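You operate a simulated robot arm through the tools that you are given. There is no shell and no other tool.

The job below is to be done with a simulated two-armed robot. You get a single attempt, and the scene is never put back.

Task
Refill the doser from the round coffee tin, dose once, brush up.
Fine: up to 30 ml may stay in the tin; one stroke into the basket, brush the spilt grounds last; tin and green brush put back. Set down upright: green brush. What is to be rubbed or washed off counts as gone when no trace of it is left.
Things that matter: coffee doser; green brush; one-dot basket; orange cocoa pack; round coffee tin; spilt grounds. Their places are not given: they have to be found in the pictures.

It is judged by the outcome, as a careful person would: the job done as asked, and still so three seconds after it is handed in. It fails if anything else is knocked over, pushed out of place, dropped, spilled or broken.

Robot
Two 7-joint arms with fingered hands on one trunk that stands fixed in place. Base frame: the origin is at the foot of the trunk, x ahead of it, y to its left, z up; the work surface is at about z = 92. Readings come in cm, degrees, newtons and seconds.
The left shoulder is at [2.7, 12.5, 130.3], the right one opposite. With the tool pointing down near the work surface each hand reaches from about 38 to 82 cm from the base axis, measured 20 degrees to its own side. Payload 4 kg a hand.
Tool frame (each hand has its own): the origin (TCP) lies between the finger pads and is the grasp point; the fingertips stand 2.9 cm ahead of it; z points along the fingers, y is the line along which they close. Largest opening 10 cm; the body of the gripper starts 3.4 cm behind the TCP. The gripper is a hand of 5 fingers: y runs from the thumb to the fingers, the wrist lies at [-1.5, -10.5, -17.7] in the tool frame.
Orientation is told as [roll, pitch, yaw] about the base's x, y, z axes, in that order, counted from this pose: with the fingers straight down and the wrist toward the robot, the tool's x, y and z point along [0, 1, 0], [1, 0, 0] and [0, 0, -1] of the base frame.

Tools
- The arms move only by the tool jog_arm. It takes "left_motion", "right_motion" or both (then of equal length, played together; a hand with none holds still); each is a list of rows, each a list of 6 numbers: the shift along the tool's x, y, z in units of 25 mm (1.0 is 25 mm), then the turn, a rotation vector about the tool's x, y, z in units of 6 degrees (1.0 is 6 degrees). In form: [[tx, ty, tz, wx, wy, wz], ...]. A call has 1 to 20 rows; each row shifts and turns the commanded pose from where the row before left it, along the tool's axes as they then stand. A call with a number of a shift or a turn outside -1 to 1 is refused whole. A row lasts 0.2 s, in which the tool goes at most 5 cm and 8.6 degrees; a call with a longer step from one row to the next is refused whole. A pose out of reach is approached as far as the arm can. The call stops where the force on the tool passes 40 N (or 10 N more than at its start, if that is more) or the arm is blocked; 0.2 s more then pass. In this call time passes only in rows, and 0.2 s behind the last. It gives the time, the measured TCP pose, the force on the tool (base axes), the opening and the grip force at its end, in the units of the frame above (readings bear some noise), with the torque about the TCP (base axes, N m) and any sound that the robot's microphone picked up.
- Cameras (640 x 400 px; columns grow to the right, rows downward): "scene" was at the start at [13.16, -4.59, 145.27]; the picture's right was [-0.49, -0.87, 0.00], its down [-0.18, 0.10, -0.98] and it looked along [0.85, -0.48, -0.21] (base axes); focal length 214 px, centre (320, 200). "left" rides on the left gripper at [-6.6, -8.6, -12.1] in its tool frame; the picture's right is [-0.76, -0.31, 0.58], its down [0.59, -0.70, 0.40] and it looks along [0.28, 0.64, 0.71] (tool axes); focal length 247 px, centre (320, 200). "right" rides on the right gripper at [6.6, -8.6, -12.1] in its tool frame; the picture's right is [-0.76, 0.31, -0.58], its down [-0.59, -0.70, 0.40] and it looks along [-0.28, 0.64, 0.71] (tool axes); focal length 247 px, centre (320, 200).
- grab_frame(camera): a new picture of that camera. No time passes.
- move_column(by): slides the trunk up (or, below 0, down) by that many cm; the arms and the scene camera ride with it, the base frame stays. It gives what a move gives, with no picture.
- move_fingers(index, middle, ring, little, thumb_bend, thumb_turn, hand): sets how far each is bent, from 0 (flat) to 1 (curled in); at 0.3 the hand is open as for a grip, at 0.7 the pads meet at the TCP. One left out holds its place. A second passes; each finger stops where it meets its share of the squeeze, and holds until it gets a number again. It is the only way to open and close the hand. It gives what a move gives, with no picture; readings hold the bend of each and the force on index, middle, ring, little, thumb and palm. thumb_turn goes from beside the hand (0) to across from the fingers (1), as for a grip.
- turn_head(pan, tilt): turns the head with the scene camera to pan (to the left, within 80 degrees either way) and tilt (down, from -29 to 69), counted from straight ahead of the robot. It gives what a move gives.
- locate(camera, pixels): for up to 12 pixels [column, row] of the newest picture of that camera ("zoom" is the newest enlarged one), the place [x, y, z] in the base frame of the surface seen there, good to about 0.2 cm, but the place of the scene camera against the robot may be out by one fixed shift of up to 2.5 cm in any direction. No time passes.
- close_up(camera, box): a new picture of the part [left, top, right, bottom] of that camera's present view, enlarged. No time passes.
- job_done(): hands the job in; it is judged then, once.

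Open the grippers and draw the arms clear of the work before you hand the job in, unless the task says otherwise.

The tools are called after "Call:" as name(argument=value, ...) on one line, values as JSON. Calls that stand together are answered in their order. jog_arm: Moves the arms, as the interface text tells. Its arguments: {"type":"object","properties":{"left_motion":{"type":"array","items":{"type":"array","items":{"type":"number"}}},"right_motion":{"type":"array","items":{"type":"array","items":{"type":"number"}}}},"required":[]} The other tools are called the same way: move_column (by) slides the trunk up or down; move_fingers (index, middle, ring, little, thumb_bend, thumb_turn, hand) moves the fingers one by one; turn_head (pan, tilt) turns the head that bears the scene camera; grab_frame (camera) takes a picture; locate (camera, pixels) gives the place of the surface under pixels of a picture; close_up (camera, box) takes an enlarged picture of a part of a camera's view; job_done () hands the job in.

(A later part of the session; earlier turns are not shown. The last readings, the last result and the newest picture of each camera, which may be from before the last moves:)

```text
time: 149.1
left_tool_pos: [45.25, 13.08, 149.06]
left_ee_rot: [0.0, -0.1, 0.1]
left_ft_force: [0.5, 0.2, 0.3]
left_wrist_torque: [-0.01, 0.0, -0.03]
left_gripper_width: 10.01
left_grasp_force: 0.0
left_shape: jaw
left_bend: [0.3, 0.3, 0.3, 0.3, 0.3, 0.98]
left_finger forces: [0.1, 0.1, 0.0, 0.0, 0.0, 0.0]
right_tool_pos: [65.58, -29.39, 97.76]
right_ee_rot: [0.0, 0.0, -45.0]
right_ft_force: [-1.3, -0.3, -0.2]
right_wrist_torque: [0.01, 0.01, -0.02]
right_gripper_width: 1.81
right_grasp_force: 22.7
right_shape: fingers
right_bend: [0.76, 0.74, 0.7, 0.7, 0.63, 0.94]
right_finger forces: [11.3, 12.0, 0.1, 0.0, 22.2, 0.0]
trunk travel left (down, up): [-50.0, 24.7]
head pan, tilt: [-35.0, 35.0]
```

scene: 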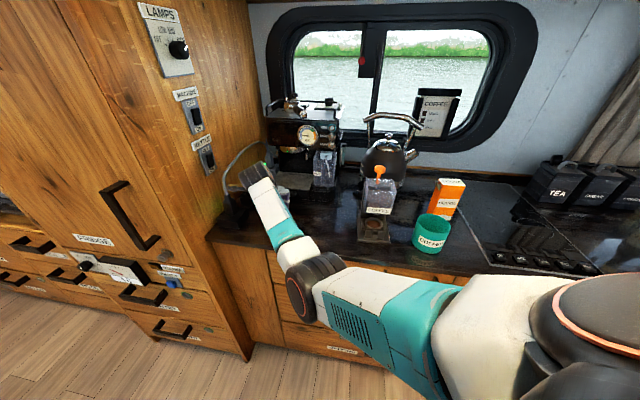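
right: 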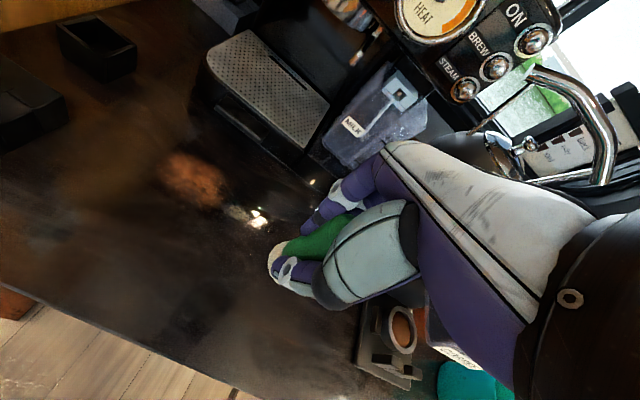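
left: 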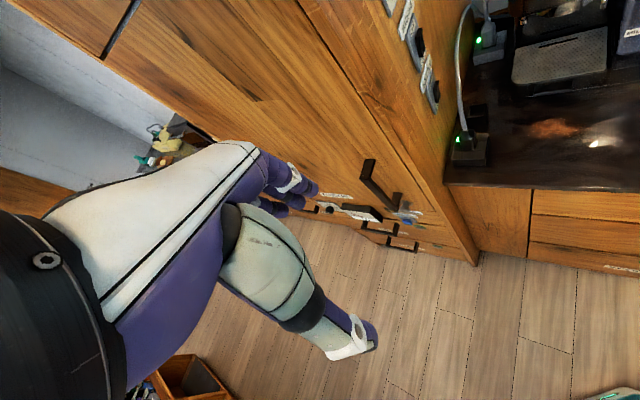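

Still no contact force; I go down in further 0.5–1 mm steps.

Call:
jog_arm(right_motion=[[0, 0, 0.03, 0, 0, 0]])

Call:
jog_arm(right_motion=[[0, 0, 0.03, 0, 0, 0]])

```text
time: 149.5
left_tool_pos: [45.33, 13.01, 149.11]
left_ee_rot: [0.0, 0.0, 0.1]
left_ft_force: [-0.8, -0.1, -0.6]
left_wrist_torque: [-0.05, 0.0, 0.03]
left_gripper_width: 9.98
left_grasp_force: 0.1
left_shape: jaw
left_bend: [0.3, 0.3, 0.3, 0.3, 0.3, 0.98]
left_finger forces: [0.0, 0.1, 0.1, 0.0, 0.1, 0.1]
right_tool_pos: [65.54, -29.33, 97.86]
right_ee_rot: [0.0, 0.0, -45.0]
right_ft_force: [0.6, 0.5, 1.8]
right_wrist_torque: [0.0, 0.0, -0.02]
right_gripper_width: 1.74
right_grasp_force: 22.9
right_shape: fingers
right_bend: [0.76, 0.74, 0.7, 0.7, 0.63, 0.94]
right_finger forces: [11.6, 12.1, 0.1, 0.0, 22.2, 0.1]
trunk travel left (down, up): [-50.0, 24.7]
head pan, tilt: [-35.0, 35.0]
```

```text
time: 149.9
left_tool_pos: [45.08, 13.03, 149.12]
left_ee_rot: [0.1, 0.0, 0.1]
left_ft_force: [-0.2, 0.7, 0.4]
left_wrist_torque: [0.0, -0.03, 0.01]
left_gripper_width: 9.98
left_grasp_force: 0.1
left_shape: jaw
left_bend: [0.3, 0.3, 0.3, 0.3, 0.3, 0.98]
left_finger forces: [0.0, 0.1, 0.0, 0.0, 0.0, 0.0]
right_tool_pos: [65.57, -29.35, 97.71]
right_ee_rot: [0.0, -0.1, -44.9]
right_ft_force: [0.1, -0.2, 3.7]
right_wrist_torque: [0.07, 0.05, 0.0]
right_gripper_width: 1.75
right_grasp_force: 23.2
right_shape: fingers
right_bend: [0.76, 0.74, 0.7, 0.7, 0.63, 0.94]
right_finger forces: [11.6, 12.6, 0.1, 0.1, 22.1, 0.0]
trunk travel left (down, up): [-50.0, 24.7]
head pan, tilt: [-35.0, 35.0]
```

3.7 N contact at U −25.6. I stroke forward, step 1.2 cm left with a small lift, and stroke back.

Call:
jog_arm(right_motion=[[0, 0.36, 0, 0, 0, 0], [0, 0.36, 0, 0, 0, 0], [0, 0.36, 0, 0, 0, 0], [0, 0.36, 0, 0, 0, 0], [0, 0.36, 0, 0, 0, 0], [0, 0.36, 0, 0, 0, 0], [0, 0.36, 0, 0, 0, 0], [0, 0.36, 0, 0, 0, 0], [0, 0.36, 0, 0, 0, 0], [0.24, 0, -0.08, 0, 0, 0], [0.24, 0, 0.085, 0, 0, 0], [0, -0.36, 0, 0, 0, 0], [0, -0.36, 0, 0, 0, 0], [0, -0.36, 0, 0, 0, 0], [0, -0.36, 0, 0, 0, 0], [0, -0.36, 0, 0, 0, 0], [0, -0.36, 0, 0, 0, 0], [0, -0.36, 0, 0, 0, 0], [0, -0.36, 0, 0, 0, 0], [0, -0.36, 0, 0, 0, 0]])

Call:
close_up(camera="right", box=[200, 130, 400, 290])

```text
time: 154.1
left_tool_pos: [45.12, 12.99, 149.19]
left_ee_rot: [0.0, 0.0, 0.1]
left_ft_force: [0.0, -0.6, 0.9]
left_wrist_torque: [0.0, -0.01, 0.02]
left_gripper_width: 9.99
left_grasp_force: 0.0
left_shape: jaw
left_bend: [0.3, 0.3, 0.3, 0.3, 0.3, 0.98]
left_finger forces: [0.0, 0.0, 0.1, 0.0, 0.0, 0.0]
right_tool_pos: [66.28, -28.53, 97.54]
right_ee_rot: [0.0, 0.0, -45.0]
right_ft_force: [2.3, -1.1, 5.6]
right_wrist_torque: [0.06, -0.05, 0.0]
right_gripper_width: 1.7
right_grasp_force: 23.6
right_shape: fingers
right_bend: [0.76, 0.74, 0.7, 0.7, 0.62, 0.94]
right_finger forces: [12.3, 13.6, 0.0, 0.1, 22.1, 0.0]
trunk travel left (down, up): [-50.0, 24.7]
head pan, tilt: [-35.0, 35.0]
```

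```text
2.50 times, centred on (300, 210) of right
```

zoom: 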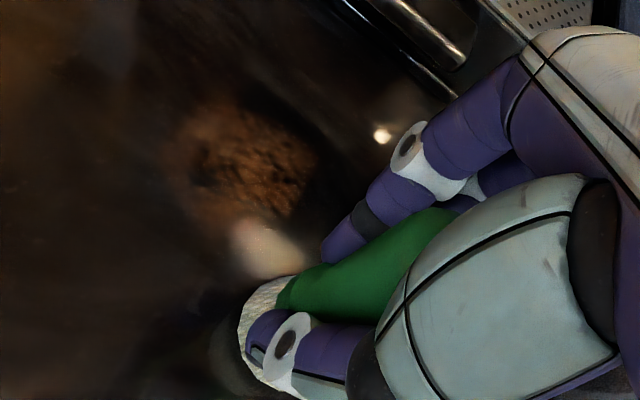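

Good contact (5.6 N), brush upright. Next columns at U≈−27.9 and −29.

Call:
jog_arm(right_motion=[[0.24, 0, -0.08, 0, 0, 0], [0.24, 0, 0.085, 0, 0, 0], [0, 0.36, 0, 0, 0, 0], [0, 0.36, 0, 0, 0, 0], [0, 0.36, 0, 0, 0, 0], [0, 0.36, 0, 0, 0, 0], [0, 0.36, 0, 0, 0, 0], [0, 0.36, 0, 0, 0, 0], [0, 0.36, 0, 0, 0, 0], [0, 0.36, 0, 0, 0, 0], [0.24, 0, -0.08, 0, 0, 0], [0.24, 0, 0.085, 0, 0, 0], [0, -0.36, 0, 0, 0, 0], [0, -0.36, 0, 0, 0, 0], [0, -0.36, 0, 0, 0, 0], [0, -0.36, 0, 0, 0, 0], [0, -0.36, 0, 0, 0, 0], [0, -0.36, 0, 0, 0, 0], [0, -0.36, 0, 0, 0, 0], [0, -0.36, 0, 0, 0, 0]])

Call:
close_up(camera="right", box=[200, 130, 400, 290])

```text
time: 158.3
left_tool_pos: [45.22, 13.07, 149.12]
left_ee_rot: [0.0, 0.0, 0.0]
left_ft_force: [-0.6, 0.3, 0.0]
left_wrist_torque: [0.0, 0.0, 0.0]
left_gripper_width: 9.98
left_grasp_force: 0.1
left_shape: jaw
left_bend: [0.3, 0.3, 0.3, 0.3, 0.3, 0.98]
left_finger forces: [0.1, 0.0, 0.0, 0.1, 0.1, 0.1]
right_tool_pos: [68.07, -26.87, 97.59]
right_ee_rot: [-0.1, 0.0, -44.9]
right_ft_force: [1.0, -1.0, 3.7]
right_wrist_torque: [0.03, -0.09, -0.02]
right_gripper_width: 1.65
right_grasp_force: 23.5
right_shape: fingers
right_bend: [0.76, 0.75, 0.7, 0.7, 0.62, 0.93]
right_finger forces: [11.0, 14.9, 0.0, 0.2, 22.5, 0.0]
trunk travel left (down, up): [-50.0, 24.7]
head pan, tilt: [-35.0, 35.0]
```

```text
2.50 times, centred on (300, 210) of right
```

zoom: 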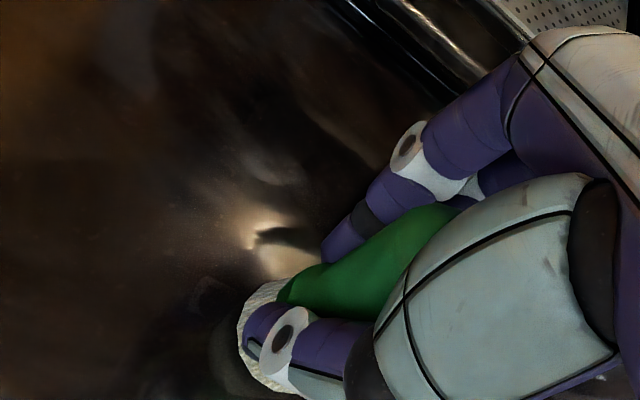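

Contact holds. Next columns at U≈−30.2 and −31.3.

Call:
jog_arm(right_motion=[[0.23, 0, -0.08, 0, 0, 0], [0.23, 0, 0.09, 0, 0, 0], [0, 0.36, 0, 0, 0, 0], [0, 0.36, 0, 0, 0, 0], [0, 0.36, 0, 0, 0, 0], [0, 0.36, 0, 0, 0, 0], [0, 0.36, 0, 0, 0, 0], [0, 0.36, 0, 0, 0, 0], [0, 0.36, 0, 0, 0, 0], [0, 0.36, 0, 0, 0, 0], [0.23, 0, -0.08, 0, 0, 0], [0.23, 0, 0.085, 0, 0, 0], [0, -0.36, 0, 0, 0, 0], [0, -0.36, 0, 0, 0, 0], [0, -0.36, 0, 0, 0, 0], [0, -0.36, 0, 0, 0, 0], [0, -0.36, 0, 0, 0, 0], [0, -0.36, 0, 0, 0, 0], [0, -0.36, 0, 0, 0, 0], [0, -0.4, 0, 0, 0, 0]])

Call:
close_up(camera="right", box=[200, 130, 400, 290])

```text
time: 162.5
left_tool_pos: [45.2, 12.99, 149.08]
left_ee_rot: [0.0, 0.1, 0.2]
left_ft_force: [0.0, -1.0, 0.3]
left_wrist_torque: [0.03, 0.03, 0.0]
left_gripper_width: 9.98
left_grasp_force: 0.1
left_shape: jaw
left_bend: [0.3, 0.3, 0.3, 0.3, 0.3, 0.98]
left_finger forces: [0.0, 0.0, 0.0, 0.0, 0.0, 0.0]
right_tool_pos: [69.46, -25.2, 97.58]
right_ee_rot: [0.0, -0.2, -45.0]
right_ft_force: [0.9, -1.2, 4.5]
right_wrist_torque: [0.01, -0.01, -0.01]
right_gripper_width: 1.58
right_grasp_force: 24.6
right_shape: fingers
right_bend: [0.76, 0.75, 0.7, 0.7, 0.62, 0.93]
right_finger forces: [11.0, 16.0, 0.0, 0.0, 22.5, 0.0]
trunk travel left (down, up): [-50.0, 24.7]
head pan, tilt: [-35.0, 35.0]
```

```text
2.50 times, centred on (300, 210) of right
```

zoom: 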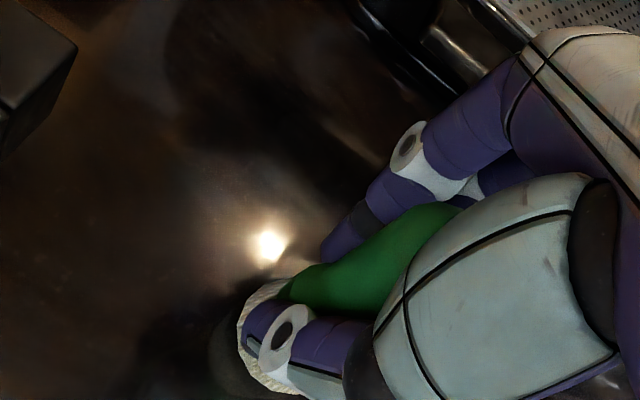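

Next, the leftmost columns at U≈−32.3 and −33.2, staying clear of the plug.

Call:
jog_arm(right_motion=[[0.2, 0, -0.08, 0, 0, 0], [0.2, 0, 0.09, 0, 0, 0], [0, 0.36, 0, 0, 0, 0], [0, 0.36, 0, 0, 0, 0], [0, 0.36, 0, 0, 0, 0], [0, 0.36, 0, 0, 0, 0], [0, 0.36, 0, 0, 0, 0], [0, 0.36, 0, 0, 0, 0], [0, 0.36, 0, 0, 0, 0], [0, 0.36, 0, 0, 0, 0], [0.18, 0, -0.08, 0, 0, 0], [0.18, 0, 0.085, 0, 0, 0], [0, -0.36, 0, 0, 0, 0], [0, -0.36, 0, 0, 0, 0], [0, -0.36, 0, 0, 0, 0], [0, -0.36, 0, 0, 0, 0], [0, -0.36, 0, 0, 0, 0], [0, -0.36, 0, 0, 0, 0], [0, -0.36, 0, 0, 0, 0], [0, -0.4, 0, 0, 0, 0]])

Call:
close_up(camera="right", box=[200, 130, 400, 290])

```text
time: 166.7
left_tool_pos: [45.08, 12.99, 149.05]
left_ee_rot: [0.0, -0.1, 0.2]
left_ft_force: [0.0, 0.7, 0.2]
left_wrist_torque: [-0.01, -0.04, -0.01]
left_gripper_width: 9.96
left_grasp_force: 0.1
left_shape: jaw
left_bend: [0.3, 0.3, 0.3, 0.3, 0.3, 0.98]
left_finger forces: [0.0, 0.1, 0.0, 0.1, 0.0, 0.0]
right_tool_pos: [70.34, -23.58, 97.58]
right_ee_rot: [0.0, 0.1, -45.0]
right_ft_force: [0.8, -0.4, 1.4]
right_wrist_torque: [0.01, 0.0, -0.01]
right_gripper_width: 1.59
right_grasp_force: 25.0
right_shape: fingers
right_bend: [0.76, 0.75, 0.7, 0.7, 0.62, 0.93]
right_finger forces: [9.9, 16.6, 0.0, 0.1, 22.6, 0.0]
right hand out of reach, approached as far as the arm can: row 12
trunk travel left (down, up): [-50.0, 24.7]
head pan, tilt: [-35.0, 35.0]
```

```text
2.50 times, centred on (300, 210) of right
```

zoom: 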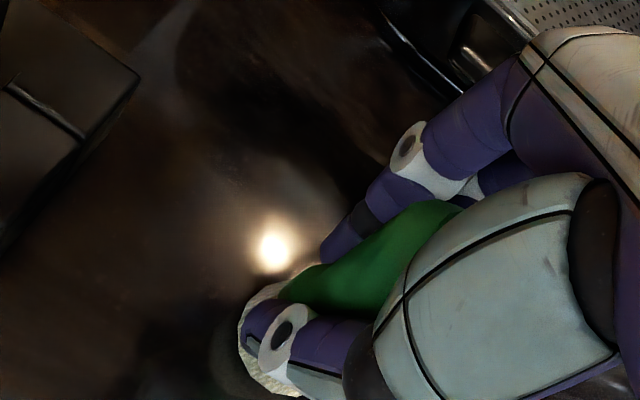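

I lift and move away to the right again to inspect the result.

Call:
jog_arm(right_motion=[[0, 0, -0.5, 0, 0, 0], [0, 0, -0.7, 0, 0, 0], [-0.5, 0, -0.8, 0, 0, 0], [-0.8, -0.2, -0.8, 0, 0, 0], [-0.9, -0.2, -0.8, 0, 0, 0], [-0.9, -0.2, -0.5, 0, 0, 0], [-0.9, -0.2, -0.2, 0, 0, 0], [-0.9, -0.2, 0, 0, 0, 0], [-0.9, 0, 0, 0, 0, 0]])

Call:
grab_frame(camera="right")

Call:
close_up(camera="right", box=[120, 120, 270, 250])

Call:
grab_frame(camera="left")

```text
time: 168.7
left_tool_pos: [45.14, 12.97, 149.05]
left_ee_rot: [0.0, 0.1, 0.1]
left_ft_force: [-0.8, -0.8, -0.6]
left_wrist_torque: [0.0, -0.06, 0.0]
left_gripper_width: 9.99
left_grasp_force: 0.3
left_shape: jaw
left_bend: [0.3, 0.3, 0.3, 0.3, 0.3, 0.98]
left_finger forces: [0.0, 0.1, 0.0, 0.0, 0.1, 0.0]
right_tool_pos: [58.34, -32.38, 108.48]
right_ee_rot: [-0.1, 0.0, -44.9]
right_ft_force: [-0.2, -0.8, 0.1]
right_wrist_torque: [-0.01, -0.01, 0.01]
right_gripper_width: 1.58
right_grasp_force: 24.0
right_shape: fingers
right_bend: [0.76, 0.75, 0.7, 0.7, 0.62, 0.93]
right_finger forces: [9.7, 16.8, 0.1, 0.0, 22.3, 0.1]
trunk travel left (down, up): [-50.0, 24.7]
head pan, tilt: [-35.0, 35.0]
```

```text
taken
```

right: 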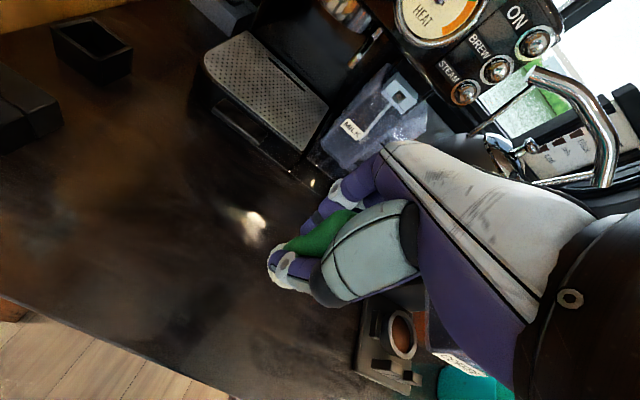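

```text
3.08 times, centred on (195, 185) of right
```

zoom: 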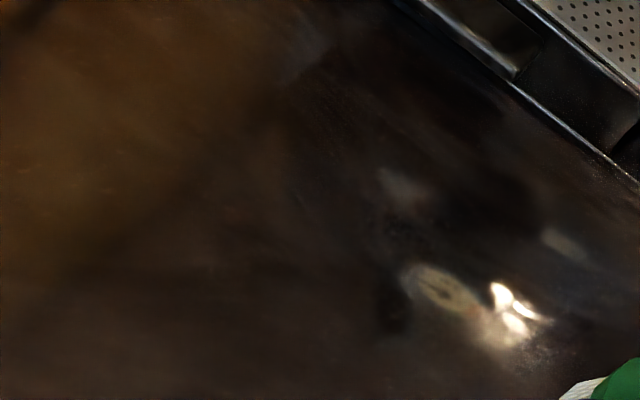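

```text
taken
```

left: 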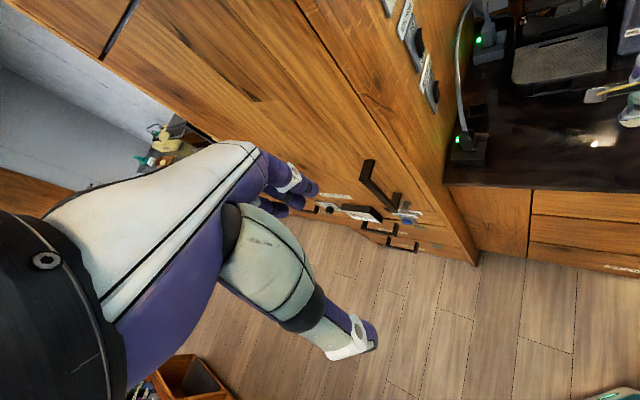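

The rusty patch is gone in the right view. I check with tighter close-ups from both hand cameras for any trace.

Call:
close_up(camera="left", box=[460, 80, 640, 190])

Call:
close_up(camera="right", box=[140, 130, 240, 200])

Call:
close_up(camera="right", box=[140, 180, 260, 270])

Call:
locate(camera="left", pixels=[[550, 127], [530, 122], [580, 135], [600, 140], [560, 110], [510, 100]])

```text
3.56 times, centred on (550, 135) of left
```

zoom: 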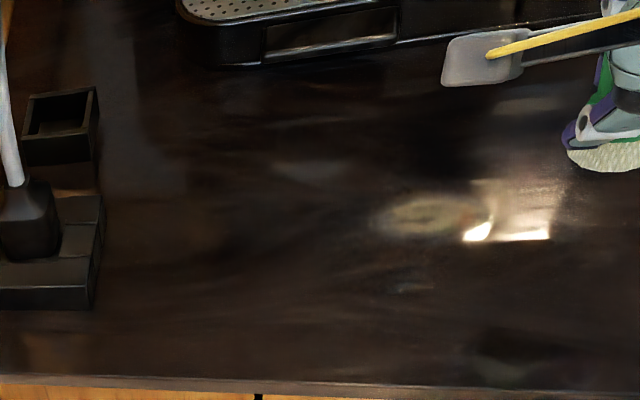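

```text
5.71 times, centred on (190, 165) of right
```

zoom: 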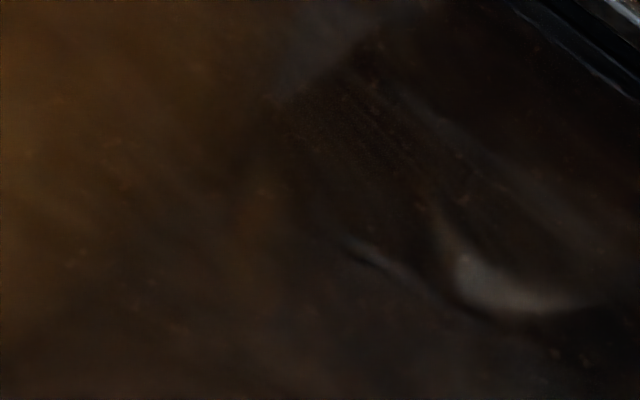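

```text
4.44 times, centred on (200, 225) of right
```

zoom: 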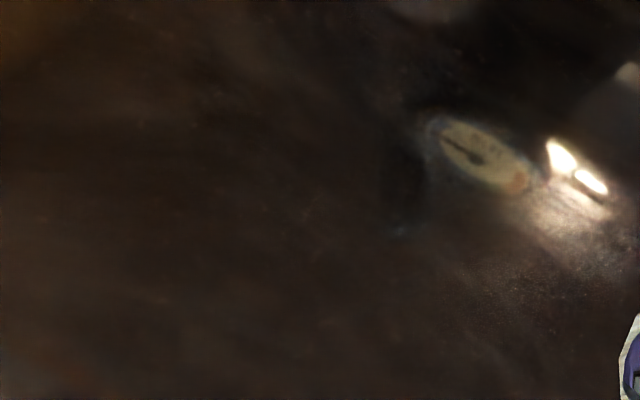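

```text
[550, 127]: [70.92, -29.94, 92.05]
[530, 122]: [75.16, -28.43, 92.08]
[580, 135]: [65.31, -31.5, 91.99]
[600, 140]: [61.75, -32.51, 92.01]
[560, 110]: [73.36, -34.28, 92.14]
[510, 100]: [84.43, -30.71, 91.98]
```

The patch is gone; only a faint dotted texture near (195,151) in the right view catches my eye (around (74.3,-30.3)), which may be the tray's reflection. I move closer for a better look.

Call:
jog_arm(right_motion=[[0.7, 0.5, 0, 0, 0, 0], [0.7, 0.5, 0, 0, 0, 0], [0.7, 0.5, 0.1, 0, 0, 0], [0.7, 0.5, 0.2, 0, 0, 0]])

Call:
grab_frame(camera="right")

Call:
close_up(camera="right", box=[190, 80, 330, 230])

```text
time: 169.7
left_tool_pos: [45.19, 13.05, 149.01]
left_ee_rot: [0.0, 0.1, 0.1]
left_ft_force: [0.6, 0.2, -0.2]
left_wrist_torque: [-0.03, -0.02, 0.02]
left_gripper_width: 9.98
left_grasp_force: 0.0
left_shape: jaw
left_bend: [0.3, 0.3, 0.3, 0.3, 0.3, 0.98]
left_finger forces: [0.1, 0.0, 0.1, 0.0, 0.0, 0.0]
right_tool_pos: [66.93, -30.9, 107.41]
right_ee_rot: [0.0, 0.0, -44.9]
right_ft_force: [-0.5, -0.3, -0.5]
right_wrist_torque: [-0.02, 0.01, 0.0]
right_gripper_width: 1.58
right_grasp_force: 24.1
right_shape: fingers
right_bend: [0.76, 0.75, 0.7, 0.7, 0.62, 0.93]
right_finger forces: [9.5, 16.6, 0.0, 0.1, 22.4, 0.0]
trunk travel left (down, up): [-50.0, 24.7]
head pan, tilt: [-35.0, 35.0]
```

```text
taken
```

right: 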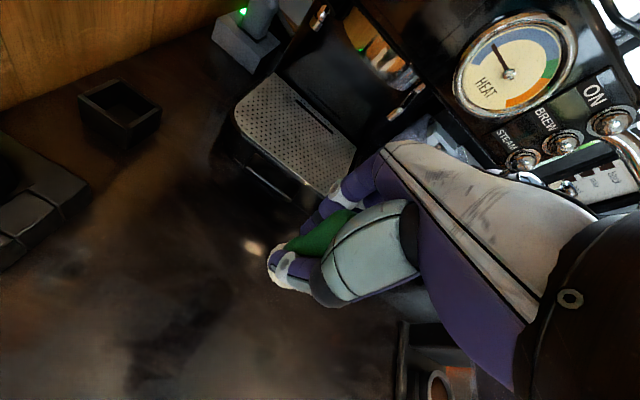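

```text
2.67 times, centred on (260, 155) of right
```

zoom: 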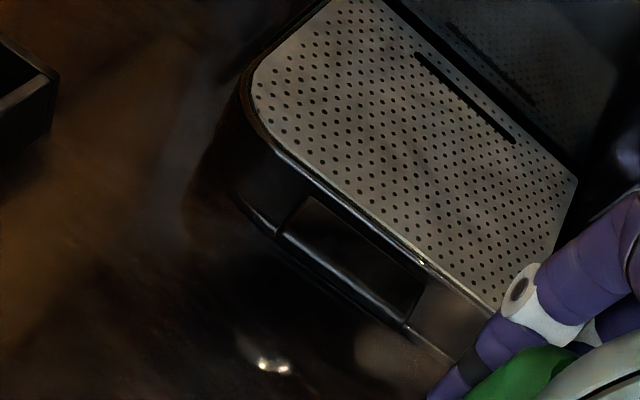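

I enlarge the counter area between the tray and the brush, where the far edge of the patch was.

Call:
close_up(camera="right", box=[170, 165, 290, 245])

Call:
locate(camera="right", pixels=[[190, 190], [215, 185], [240, 200], [260, 210], [230, 220], [200, 210], [280, 215], [250, 190], [225, 170]])

```text
5.00 times, centred on (230, 205) of right
```

zoom: 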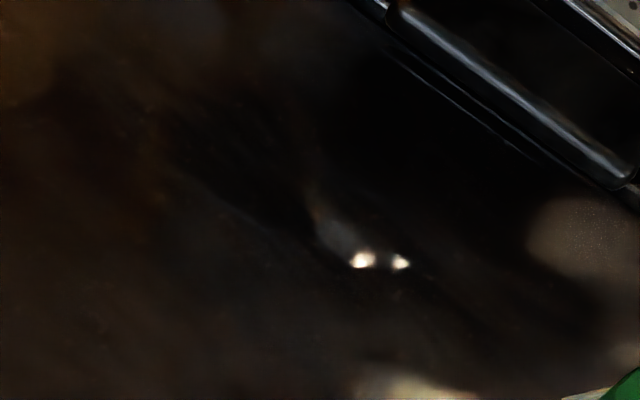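

```text
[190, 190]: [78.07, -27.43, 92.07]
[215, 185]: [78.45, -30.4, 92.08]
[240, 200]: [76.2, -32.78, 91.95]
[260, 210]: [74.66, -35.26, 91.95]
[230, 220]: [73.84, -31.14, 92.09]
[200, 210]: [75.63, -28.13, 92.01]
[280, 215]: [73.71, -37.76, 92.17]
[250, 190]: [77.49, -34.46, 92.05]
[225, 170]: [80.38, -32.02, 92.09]
```

This close there is no orange left, but I want to re-check that dotted spot from the earlier viewpoint under higher magnification.

Call:
jog_arm(right_motion=[[-0.7, -0.5, -0.1, 0, 0, 0], [-0.7, -0.5, -0.1, 0, 0, 0], [-0.7, -0.5, -0.1, 0, 0, 0], [-0.7, -0.5, -0.1, 0, 0, 0]])

Call:
close_up(camera="right", box=[165, 130, 225, 170])

Call:
close_up(camera="right", box=[140, 155, 220, 215])

Call:
close_up(camera="left", box=[500, 90, 600, 150])

```text
time: 170.7
left_tool_pos: [45.2, 13.04, 149.09]
left_ee_rot: [0.1, 0.0, 0.1]
left_ft_force: [0.1, 0.1, 0.5]
left_wrist_torque: [0.0, 0.0, 0.0]
left_gripper_width: 9.97
left_grasp_force: 0.0
left_shape: jaw
left_bend: [0.3, 0.3, 0.3, 0.3, 0.3, 0.98]
left_finger forces: [0.0, 0.0, 0.0, 0.0, 0.0, 0.1]
right_tool_pos: [58.43, -32.19, 108.56]
right_ee_rot: [-0.1, 0.1, -45.0]
right_ft_force: [-0.1, -0.4, -1.1]
right_wrist_torque: [0.0, 0.0, -0.01]
right_gripper_width: 1.59
right_grasp_force: 24.4
right_shape: fingers
right_bend: [0.76, 0.75, 0.7, 0.7, 0.62, 0.93]
right_finger forces: [9.6, 16.6, 0.0, 0.0, 22.4, 0.1]
trunk travel left (down, up): [-50.0, 24.7]
head pan, tilt: [-35.0, 35.0]
```

```text
10.00 times, centred on (195, 150) of right
```

zoom: 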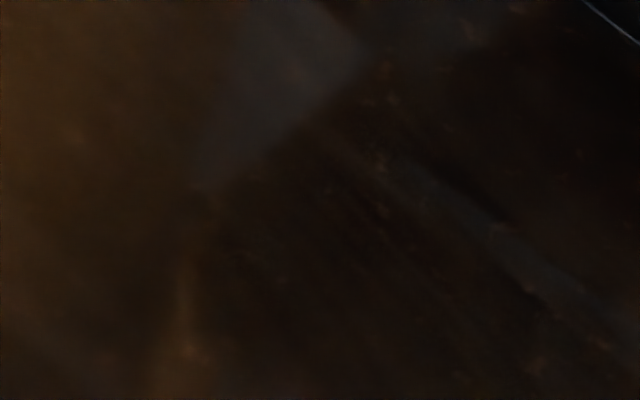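

```text
6.67 times, centred on (180, 185) of right
```

zoom: 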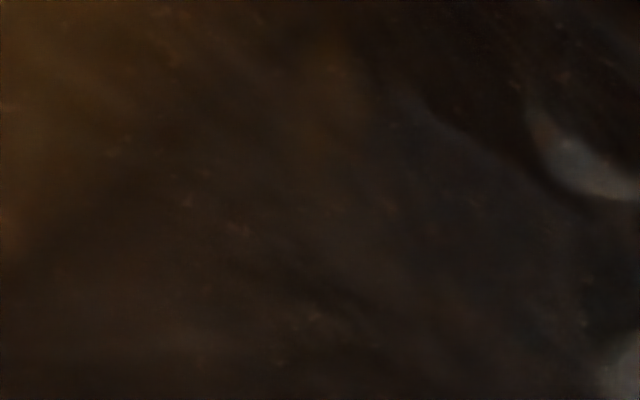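

```text
6.40 times, centred on (550, 120) of left
```

zoom: 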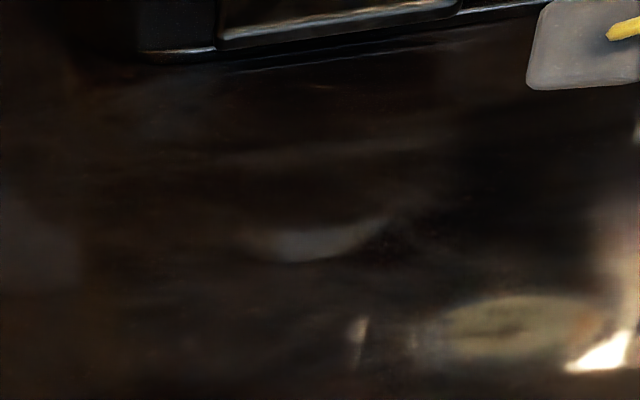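

No grounds show from either camera; what remains are wood and gauge reflections. To leave no trace I make one more full set of pressed strokes offset from the first, including the fringes. First back down to contact at U≈−24.

Call:
jog_arm(right_motion=[[0.55, 0.23, 0.3, 0, 0, 0], [0.55, 0.23, 0.7, 0, 0, 0], [0.55, 0.23, 0.8, 0, 0, 0], [0.55, 0.23, 0.8, 0, 0, 0], [0, 0, 0.8, 0, 0, 0], [0, 0, 0.5, 0, 0, 0], [0, 0, 0.3, 0, 0, 0], [0, 0, 0.1, 0, 0, 0]])

Call:
jog_arm(right_motion=[[0, 0, 0.04, 0, 0, 0], [0, 0, 0.03, 0, 0, 0]])

Call:
jog_arm(right_motion=[[0, 0, 0.03, 0, 0, 0]])

```text
time: 172.5
left_tool_pos: [45.28, 12.98, 149.04]
left_ee_rot: [-0.1, -0.1, 0.2]
left_ft_force: [0.3, -0.8, 0.6]
left_wrist_torque: [0.0, 0.03, -0.02]
left_gripper_width: 9.98
left_grasp_force: 0.1
left_shape: jaw
left_bend: [0.3, 0.3, 0.3, 0.3, 0.3, 0.98]
left_finger forces: [0.1, 0.0, 0.1, 0.0, 0.0, 0.0]
right_tool_pos: [64.0, -29.99, 97.96]
right_ee_rot: [0.0, 0.0, -44.9]
right_ft_force: [-0.5, -0.1, 0.0]
right_wrist_torque: [0.01, 0.04, 0.01]
right_gripper_width: 1.59
right_grasp_force: 24.2
right_shape: fingers
right_bend: [0.76, 0.75, 0.7, 0.7, 0.62, 0.93]
right_finger forces: [9.5, 16.7, 0.0, 0.0, 22.2, 0.1]
trunk travel left (down, up): [-50.0, 24.7]
head pan, tilt: [-35.0, 35.0]
```

```text
time: 173.1
left_tool_pos: [45.24, 13.03, 149.01]
left_ee_rot: [0.1, 0.0, 0.1]
left_ft_force: [0.3, -0.2, -0.4]
left_wrist_torque: [0.02, 0.0, -0.01]
left_gripper_width: 9.95
left_grasp_force: 0.0
left_shape: jaw
left_bend: [0.3, 0.3, 0.3, 0.3, 0.3, 0.98]
left_finger forces: [0.1, 0.0, 0.0, 0.0, 0.1, 0.0]
right_tool_pos: [63.88, -29.98, 97.62]
right_ee_rot: [0.0, 0.0, -44.9]
right_ft_force: [0.6, 0.6, -0.6]
right_wrist_torque: [-0.04, -0.03, -0.01]
right_gripper_width: 1.56
right_grasp_force: 23.9
right_shape: fingers
right_bend: [0.76, 0.75, 0.7, 0.7, 0.62, 0.93]
right_finger forces: [9.6, 16.6, 0.0, 0.0, 22.2, 0.0]
trunk travel left (down, up): [-50.0, 24.7]
head pan, tilt: [-35.0, 35.0]
```

```text
time: 173.5
left_tool_pos: [45.13, 13.02, 148.94]
left_ee_rot: [0.0, 0.0, 0.1]
left_ft_force: [0.9, 0.3, -0.7]
left_wrist_torque: [0.01, 0.0, 0.02]
left_gripper_width: 10.0
left_grasp_force: 0.0
left_shape: jaw
left_bend: [0.3, 0.3, 0.3, 0.3, 0.3, 0.98]
left_finger forces: [0.0, 0.0, 0.0, 0.0, 0.0, 0.1]
right_tool_pos: [63.94, -30.1, 97.53]
right_ee_rot: [0.1, 0.0, -45.0]
right_ft_force: [-0.3, -0.3, 0.2]
right_wrist_torque: [0.0, 0.01, 0.01]
right_gripper_width: 1.56
right_grasp_force: 24.3
right_shape: fingers
right_bend: [0.76, 0.75, 0.7, 0.7, 0.62, 0.93]
right_finger forces: [9.7, 16.7, 0.0, 0.1, 22.2, 0.1]
trunk travel left (down, up): [-50.0, 24.7]
head pan, tilt: [-35.0, 35.0]
```

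No contact yet at 97.5; lowering further in small steps.

Call:
jog_arm(right_motion=[[0, 0, 0.03, 0, 0, 0]])

Call:
jog_arm(right_motion=[[0, 0, 0.03, 0, 0, 0]])

```text
time: 173.9
left_tool_pos: [45.24, 12.98, 149.07]
left_ee_rot: [0.0, 0.0, 0.0]
left_ft_force: [0.1, -0.5, -0.6]
left_wrist_torque: [-0.01, -0.03, 0.01]
left_gripper_width: 9.96
left_grasp_force: 0.0
left_shape: jaw
left_bend: [0.3, 0.3, 0.3, 0.3, 0.3, 0.98]
left_finger forces: [0.1, 0.0, 0.0, 0.0, 0.0, 0.0]
right_tool_pos: [63.97, -30.02, 97.64]
right_ee_rot: [0.0, -0.1, -45.1]
right_ft_force: [-0.9, -0.8, 2.4]
right_wrist_torque: [0.04, -0.06, 0.01]
right_gripper_width: 1.58
right_grasp_force: 24.6
right_shape: fingers
right_bend: [0.76, 0.75, 0.7, 0.7, 0.62, 0.93]
right_finger forces: [9.8, 17.2, 0.0, 0.1, 22.1, 0.0]
trunk travel left (down, up): [-50.0, 24.7]
head pan, tilt: [-35.0, 35.0]
```

```text
time: 174.3
left_tool_pos: [45.09, 13.08, 149.06]
left_ee_rot: [0.0, 0.1, 0.1]
left_ft_force: [0.1, -0.5, 0.1]
left_wrist_torque: [-0.01, -0.02, 0.0]
left_gripper_width: 10.0
left_grasp_force: 0.0
left_shape: jaw
left_bend: [0.3, 0.3, 0.3, 0.3, 0.3, 0.98]
left_finger forces: [0.0, 0.0, 0.0, 0.0, 0.0, 0.0]
right_tool_pos: [64.02, -30.0, 97.68]
right_ee_rot: [0.1, -0.1, -44.9]
right_ft_force: [-0.6, -1.0, 7.3]
right_wrist_torque: [0.04, 0.0, 0.02]
right_gripper_width: 1.57
right_grasp_force: 25.7
right_shape: fingers
right_bend: [0.76, 0.75, 0.7, 0.7, 0.61, 0.93]
right_finger forces: [10.0, 18.2, 0.0, 0.1, 22.2, 0.0]
trunk travel left (down, up): [-50.0, 24.7]
head pan, tilt: [-35.0, 35.0]
```

7 N contact at U −24. Second set of strokes begins, spaced 1.2 cm and reaching N≈75.3.

Call:
jog_arm(right_motion=[[0, 0.44, 0, 0, 0, 0], [0, 0.44, 0, 0, 0, 0], [0, 0.44, 0, 0, 0, 0], [0, 0.44, 0, 0, 0, 0], [0, 0.44, 0, 0, 0, 0], [0, 0.44, 0, 0, 0, 0], [0, 0.44, 0, 0, 0, 0], [0, 0.44, 0, 0, 0, 0], [0.24, 0, -0.08, 0, 0, 0], [0.24, 0, 0.085, 0, 0, 0], [0, -0.44, 0, 0, 0, 0], [0, -0.44, 0, 0, 0, 0], [0, -0.44, 0, 0, 0, 0], [0, -0.44, 0, 0, 0, 0], [0, -0.44, 0, 0, 0, 0], [0, -0.44, 0, 0, 0, 0], [0, -0.44, 0, 0, 0, 0], [0, -0.44, 0, 0, 0, 0], [0.24, 0, -0.08, 0, 0, 0], [0.24, 0, 0.085, 0, 0, 0]])

Call:
close_up(camera="right", box=[200, 130, 400, 290])

```text
time: 178.5
left_tool_pos: [45.05, 13.02, 149.15]
left_ee_rot: [0.0, -0.1, 0.1]
left_ft_force: [0.0, -0.2, 0.2]
left_wrist_torque: [-0.01, -0.03, -0.01]
left_gripper_width: 9.97
left_grasp_force: 0.0
left_shape: jaw
left_bend: [0.3, 0.3, 0.3, 0.3, 0.3, 0.98]
left_finger forces: [0.1, 0.0, 0.0, 0.0, 0.0, 0.0]
right_tool_pos: [65.58, -28.3, 97.4]
right_ee_rot: [0.0, -0.1, -45.0]
right_ft_force: [-1.8, -1.7, 11.4]
right_wrist_torque: [0.01, 0.08, -0.02]
right_gripper_width: 1.5
right_grasp_force: 26.7
right_shape: fingers
right_bend: [0.76, 0.75, 0.7, 0.7, 0.6, 0.91]
right_finger forces: [10.6, 19.6, 0.0, 0.0, 23.4, 0.0]
trunk travel left (down, up): [-50.0, 24.7]
head pan, tilt: [-35.0, 35.0]
```

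```text
2.50 times, centred on (300, 210) of right
```

zoom: 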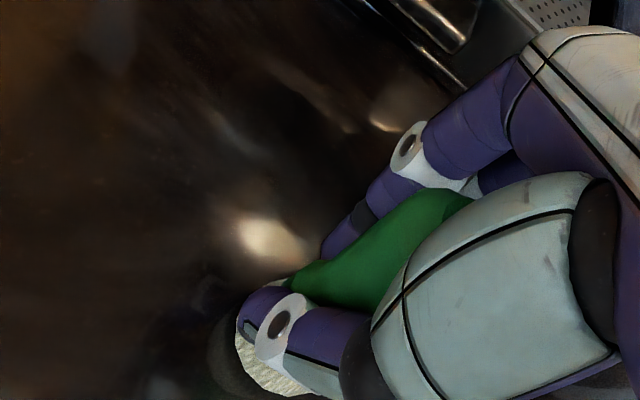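

Force has risen to 11 N and the handle tips slightly, so I ease off 0.7 mm and continue at U≈−26.4 and −27.6.

Call:
jog_arm(right_motion=[[0, 0, -0.035, 0, 0, 0], [0, 0.44, 0, 0, 0, 0], [0, 0.44, 0, 0, 0, 0], [0, 0.44, 0, 0, 0, 0], [0, 0.44, 0, 0, 0, 0], [0, 0.44, 0, 0, 0, 0], [0, 0.44, 0, 0, 0, 0], [0, 0.44, 0, 0, 0, 0], [0, 0.44, 0, 0, 0, 0], [0.24, 0, -0.08, 0, 0, 0], [0.24, 0, 0.08, 0, 0, 0], [0, -0.44, 0, 0, 0, 0], [0, -0.44, 0, 0, 0, 0], [0, -0.44, 0, 0, 0, 0], [0, -0.44, 0, 0, 0, 0], [0, -0.44, 0, 0, 0, 0], [0, -0.44, 0, 0, 0, 0], [0, -0.44, 0, 0, 0, 0], [0, -0.44, 0, 0, 0, 0]])

Call:
close_up(camera="right", box=[200, 130, 400, 290])

```text
time: 182.5
left_tool_pos: [45.28, 12.93, 149.12]
left_ee_rot: [0.0, 0.0, 0.1]
left_ft_force: [0.4, -0.3, 0.7]
left_wrist_torque: [-0.01, -0.03, 0.01]
left_gripper_width: 10.0
left_grasp_force: 0.0
left_shape: jaw
left_bend: [0.3, 0.3, 0.3, 0.3, 0.3, 0.98]
left_finger forces: [0.0, 0.1, 0.0, 0.1, 0.0, 0.0]
right_tool_pos: [66.51, -27.4, 97.55]
right_ee_rot: [0.1, 0.0, -45.0]
right_ft_force: [0.9, 0.9, -0.3]
right_wrist_torque: [0.0, 0.0, -0.03]
right_gripper_width: 1.3
right_grasp_force: 24.3
right_shape: fingers
right_bend: [0.76, 0.75, 0.7, 0.7, 0.62, 0.91]
right_finger forces: [9.5, 16.7, 0.0, 0.0, 21.9, 0.0]
trunk travel left (down, up): [-50.0, 24.7]
head pan, tilt: [-35.0, 35.0]
```

```text
2.50 times, centred on (300, 210) of right
```

zoom: 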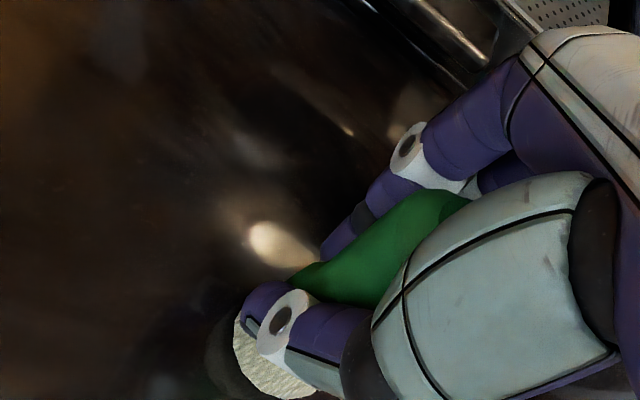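

The area is clear in this view and contact has ended. I lift and bring the brush over its home spot, from where the scene camera has an open view of the swept area.

Call:
jog_arm(right_motion=[[0, 0, -0.5, 0, 0, 0], [0, 0, -0.8, 0, 0, 0], [0, 0, -0.8, 0, 0, 0], [-0.8, -0.2, -0.3, 0, 0, 0], [-0.9, -0.2, 0, 0, 0, 0], [-0.9, -0.2, 0, 0, 0, 0], [-0.9, -0.2, 0, 0, 0, 0], [-0.9, -0.2, 0, 0, 0, 0], [-0.9, -0.2, 0, 0, 0, 0], [-0.9, 0, 0, 0, 0, 0]])

Call:
grab_frame(camera="scene")

Call:
close_up(camera="scene", box=[230, 160, 330, 230])

Call:
grab_frame(camera="right")

Call:
close_up(camera="right", box=[80, 90, 240, 210])

```text
time: 184.7
left_tool_pos: [45.24, 13.06, 148.95]
left_ee_rot: [0.0, -0.1, 0.0]
left_ft_force: [0.2, -1.4, 0.1]
left_wrist_torque: [0.02, -0.01, 0.02]
left_gripper_width: 9.99
left_grasp_force: 0.0
left_shape: jaw
left_bend: [0.3, 0.3, 0.3, 0.3, 0.3, 0.98]
left_finger forces: [0.1, 0.1, 0.0, 0.0, 0.0, 0.0]
right_tool_pos: [53.55, -36.2, 103.5]
right_ee_rot: [-0.1, -0.1, -44.9]
right_ft_force: [0.3, 0.1, -0.7]
right_wrist_torque: [-0.03, 0.01, -0.03]
right_gripper_width: 1.29
right_grasp_force: 23.7
right_shape: fingers
right_bend: [0.76, 0.75, 0.7, 0.7, 0.62, 0.91]
right_finger forces: [9.4, 16.8, 0.0, 0.1, 22.1, 0.0]
trunk travel left (down, up): [-50.0, 24.7]
head pan, tilt: [-35.0, 35.0]
```

```text
taken
```

scene: 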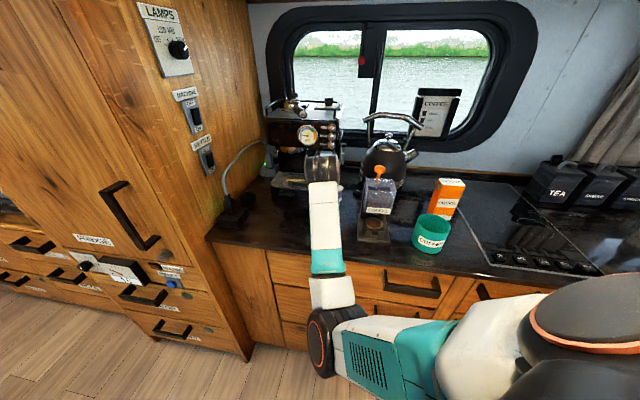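

```text
5.71 times, centred on (280, 195) of scene
```

zoom: 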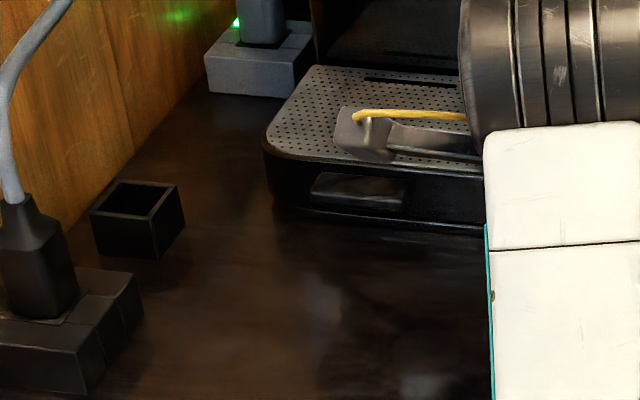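

```text
taken
```

right: 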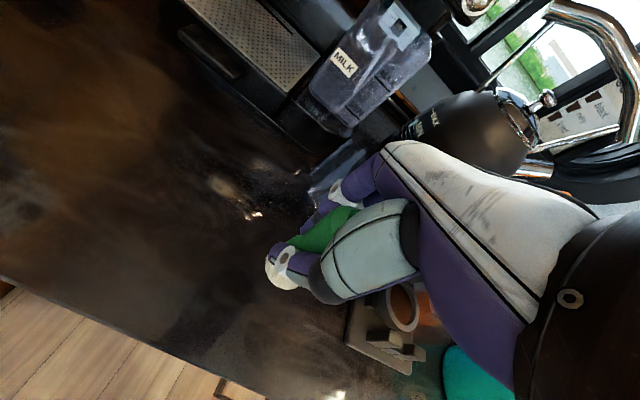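

```text
3.33 times, centred on (160, 150) of right
```

zoom: 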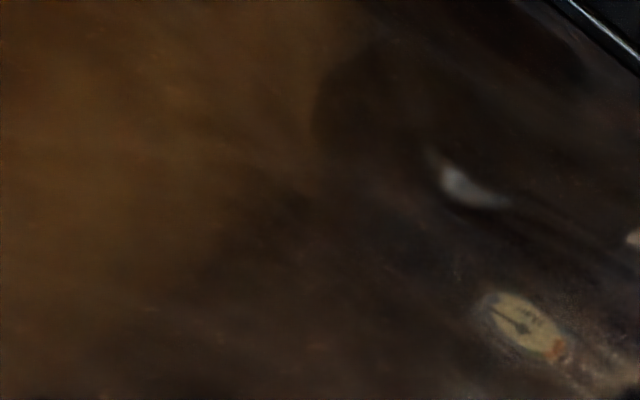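

The swept area is clean from the scene camera too. I also check around the doser and tin for any stray grounds, and the brush's attitude in the hand.

Call:
close_up(camera="scene", box=[345, 180, 465, 260])

Call:
close_up(camera="right", box=[240, 170, 400, 310])

Call:
locate(camera="right", pixels=[[272, 262], [280, 285], [270, 278], [310, 245], [330, 225], [345, 210], [300, 240], [355, 215], [290, 290]])

```text
5.00 times, centred on (405, 220) of scene
```

zoom: 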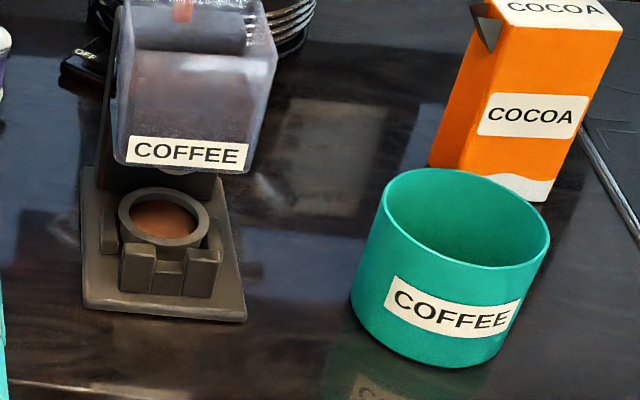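

```text
2.86 times, centred on (320, 240) of right
```

zoom: 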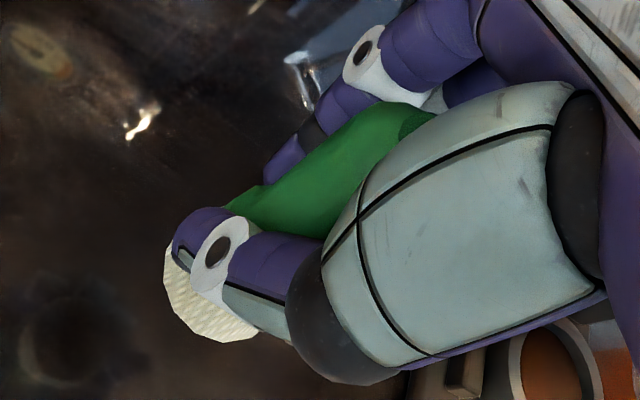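

```text
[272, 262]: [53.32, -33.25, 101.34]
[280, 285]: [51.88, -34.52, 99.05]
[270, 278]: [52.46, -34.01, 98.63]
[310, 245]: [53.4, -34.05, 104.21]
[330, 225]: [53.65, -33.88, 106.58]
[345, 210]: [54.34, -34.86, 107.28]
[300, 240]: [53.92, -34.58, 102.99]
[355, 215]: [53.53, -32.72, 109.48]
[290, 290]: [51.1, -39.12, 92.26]
```

Everything round the doser and tin is clean. The brush leans about 14° in the N direction, little enough to square itself when pressed down. I bring it exactly over its home spot (53.1,-36.5) and lower.

Call:
jog_arm(right_motion=[[-0.2, -0.03, 0, 0, 0, 0], [0, 0, 0.6, 0, 0, 0], [0, 0, 0.6, 0, 0, 0], [0, 0, 0.5, 0, 0, 0], [0, 0, 0.3, 0, 0, 0]])

Call:
close_up(camera="right", box=[240, 170, 400, 310])

```text
time: 185.9
left_tool_pos: [45.15, 12.89, 149.12]
left_ee_rot: [0.0, 0.0, 0.0]
left_ft_force: [0.2, 1.1, 0.6]
left_wrist_torque: [0.01, 0.0, 0.01]
left_gripper_width: 9.97
left_grasp_force: 0.0
left_shape: jaw
left_bend: [0.3, 0.3, 0.3, 0.3, 0.3, 0.98]
left_finger forces: [0.0, 0.0, 0.0, 0.0, 0.0, 0.0]
right_tool_pos: [53.14, -36.58, 98.46]
right_ee_rot: [0.1, 0.0, -44.9]
right_ft_force: [0.4, -0.7, -0.2]
right_wrist_torque: [-0.02, -0.01, 0.05]
right_gripper_width: 1.29
right_grasp_force: 24.2
right_shape: fingers
right_bend: [0.76, 0.75, 0.7, 0.7, 0.62, 0.91]
right_finger forces: [9.3, 16.8, 0.0, 0.0, 22.0, 0.0]
trunk travel left (down, up): [-50.0, 24.7]
head pan, tilt: [-35.0, 35.0]
```

```text
2.86 times, centred on (320, 240) of right
```

zoom: 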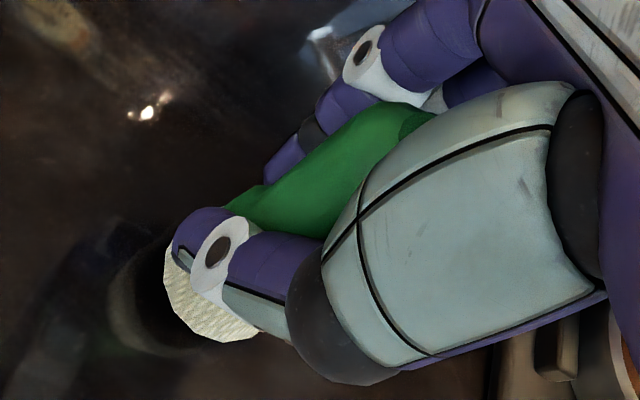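

The bristles are still off the counter. I measure the handle's axis direction more carefully so I can tilt the hand to make the brush truly upright before setting it down.

Call:
locate(camera="zoom", pixels=[[245, 205], [290, 180], [330, 150], [370, 120], [395, 112], [420, 118], [175, 285], [190, 310], [215, 330], [240, 335], [260, 220], [320, 200]])

```text
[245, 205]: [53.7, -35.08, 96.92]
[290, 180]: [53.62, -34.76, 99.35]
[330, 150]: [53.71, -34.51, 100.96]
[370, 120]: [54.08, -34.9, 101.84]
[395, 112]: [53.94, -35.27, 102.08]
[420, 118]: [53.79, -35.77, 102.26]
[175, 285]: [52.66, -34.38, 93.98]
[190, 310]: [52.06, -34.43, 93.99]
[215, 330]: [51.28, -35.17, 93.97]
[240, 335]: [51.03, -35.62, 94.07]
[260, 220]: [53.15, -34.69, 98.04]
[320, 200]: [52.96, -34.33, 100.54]
```

The axis is only about 7° off vertical and the bristle centre is near (52.6,-36.0). I shift 0.7 cm in N to put the bristles on the home spot and lower to contact.

Call:
jog_arm(right_motion=[[0, 0.27, 0, 0, 0, 0], [0, 0, 0.12, 0, 0, 0], [0, 0, 0.1, 0, 0, 0], [0, 0, 0.06, 0, 0, 0]])

Call:
jog_arm(right_motion=[[0, 0, 0.04, 0, 0, 0]])

Call:
jog_arm(right_motion=[[0, 0, 0.04, 0, 0, 0]])

```text
time: 186.9
left_tool_pos: [45.23, 13.05, 149.22]
left_ee_rot: [0.0, 0.0, 0.0]
left_ft_force: [0.0, -0.1, -0.2]
left_wrist_torque: [0.0, -0.01, -0.01]
left_gripper_width: 9.99
left_grasp_force: 0.2
left_shape: jaw
left_bend: [0.3, 0.3, 0.3, 0.3, 0.3, 0.98]
left_finger forces: [0.1, 0.0, 0.1, 0.0, 0.1, 0.0]
right_tool_pos: [53.43, -37.12, 97.89]
right_ee_rot: [0.0, 0.0, -44.9]
right_ft_force: [0.9, 0.0, -0.6]
right_wrist_torque: [-0.01, 0.02, 0.0]
right_gripper_width: 1.28
right_grasp_force: 24.2
right_shape: fingers
right_bend: [0.76, 0.75, 0.7, 0.7, 0.62, 0.91]
right_finger forces: [9.4, 17.0, 0.0, 0.1, 22.0, 0.0]
trunk travel left (down, up): [-50.0, 24.7]
head pan, tilt: [-35.0, 35.0]
```

```text
time: 187.3
left_tool_pos: [45.23, 12.95, 149.11]
left_ee_rot: [0.0, 0.0, 0.1]
left_ft_force: [-0.5, -0.2, 0.5]
left_wrist_torque: [0.01, -0.05, 0.01]
left_gripper_width: 9.98
left_grasp_force: 0.1
left_shape: jaw
left_bend: [0.3, 0.3, 0.3, 0.3, 0.3, 0.98]
left_finger forces: [0.0, 0.1, 0.0, 0.0, 0.0, 0.0]
right_tool_pos: [53.56, -37.01, 97.72]
right_ee_rot: [0.0, 0.0, -45.0]
right_ft_force: [-0.1, -0.5, -1.4]
right_wrist_torque: [0.02, -0.01, 0.0]
right_gripper_width: 1.28
right_grasp_force: 23.7
right_shape: fingers
right_bend: [0.76, 0.75, 0.7, 0.7, 0.62, 0.91]
right_finger forces: [9.4, 16.9, 0.1, 0.0, 22.1, 0.0]
trunk travel left (down, up): [-50.0, 24.7]
head pan, tilt: [-35.0, 35.0]
```

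```text
time: 187.7
left_tool_pos: [45.26, 12.94, 149.02]
left_ee_rot: [0.0, -0.1, 0.2]
left_ft_force: [0.3, -0.4, 0.6]
left_wrist_torque: [-0.04, -0.02, -0.03]
left_gripper_width: 9.96
left_grasp_force: 0.2
left_shape: jaw
left_bend: [0.3, 0.3, 0.3, 0.3, 0.3, 0.98]
left_finger forces: [0.0, 0.1, 0.0, 0.0, 0.0, 0.0]
right_tool_pos: [53.51, -37.09, 97.53]
right_ee_rot: [0.0, 0.0, -44.9]
right_ft_force: [-0.6, 0.1, -0.7]
right_wrist_torque: [-0.02, 0.03, 0.0]
right_gripper_width: 1.29
right_grasp_force: 24.4
right_shape: fingers
right_bend: [0.76, 0.75, 0.7, 0.7, 0.62, 0.91]
right_finger forces: [9.4, 16.9, 0.1, 0.0, 22.0, 0.1]
trunk travel left (down, up): [-50.0, 24.7]
head pan, tilt: [-35.0, 35.0]
```

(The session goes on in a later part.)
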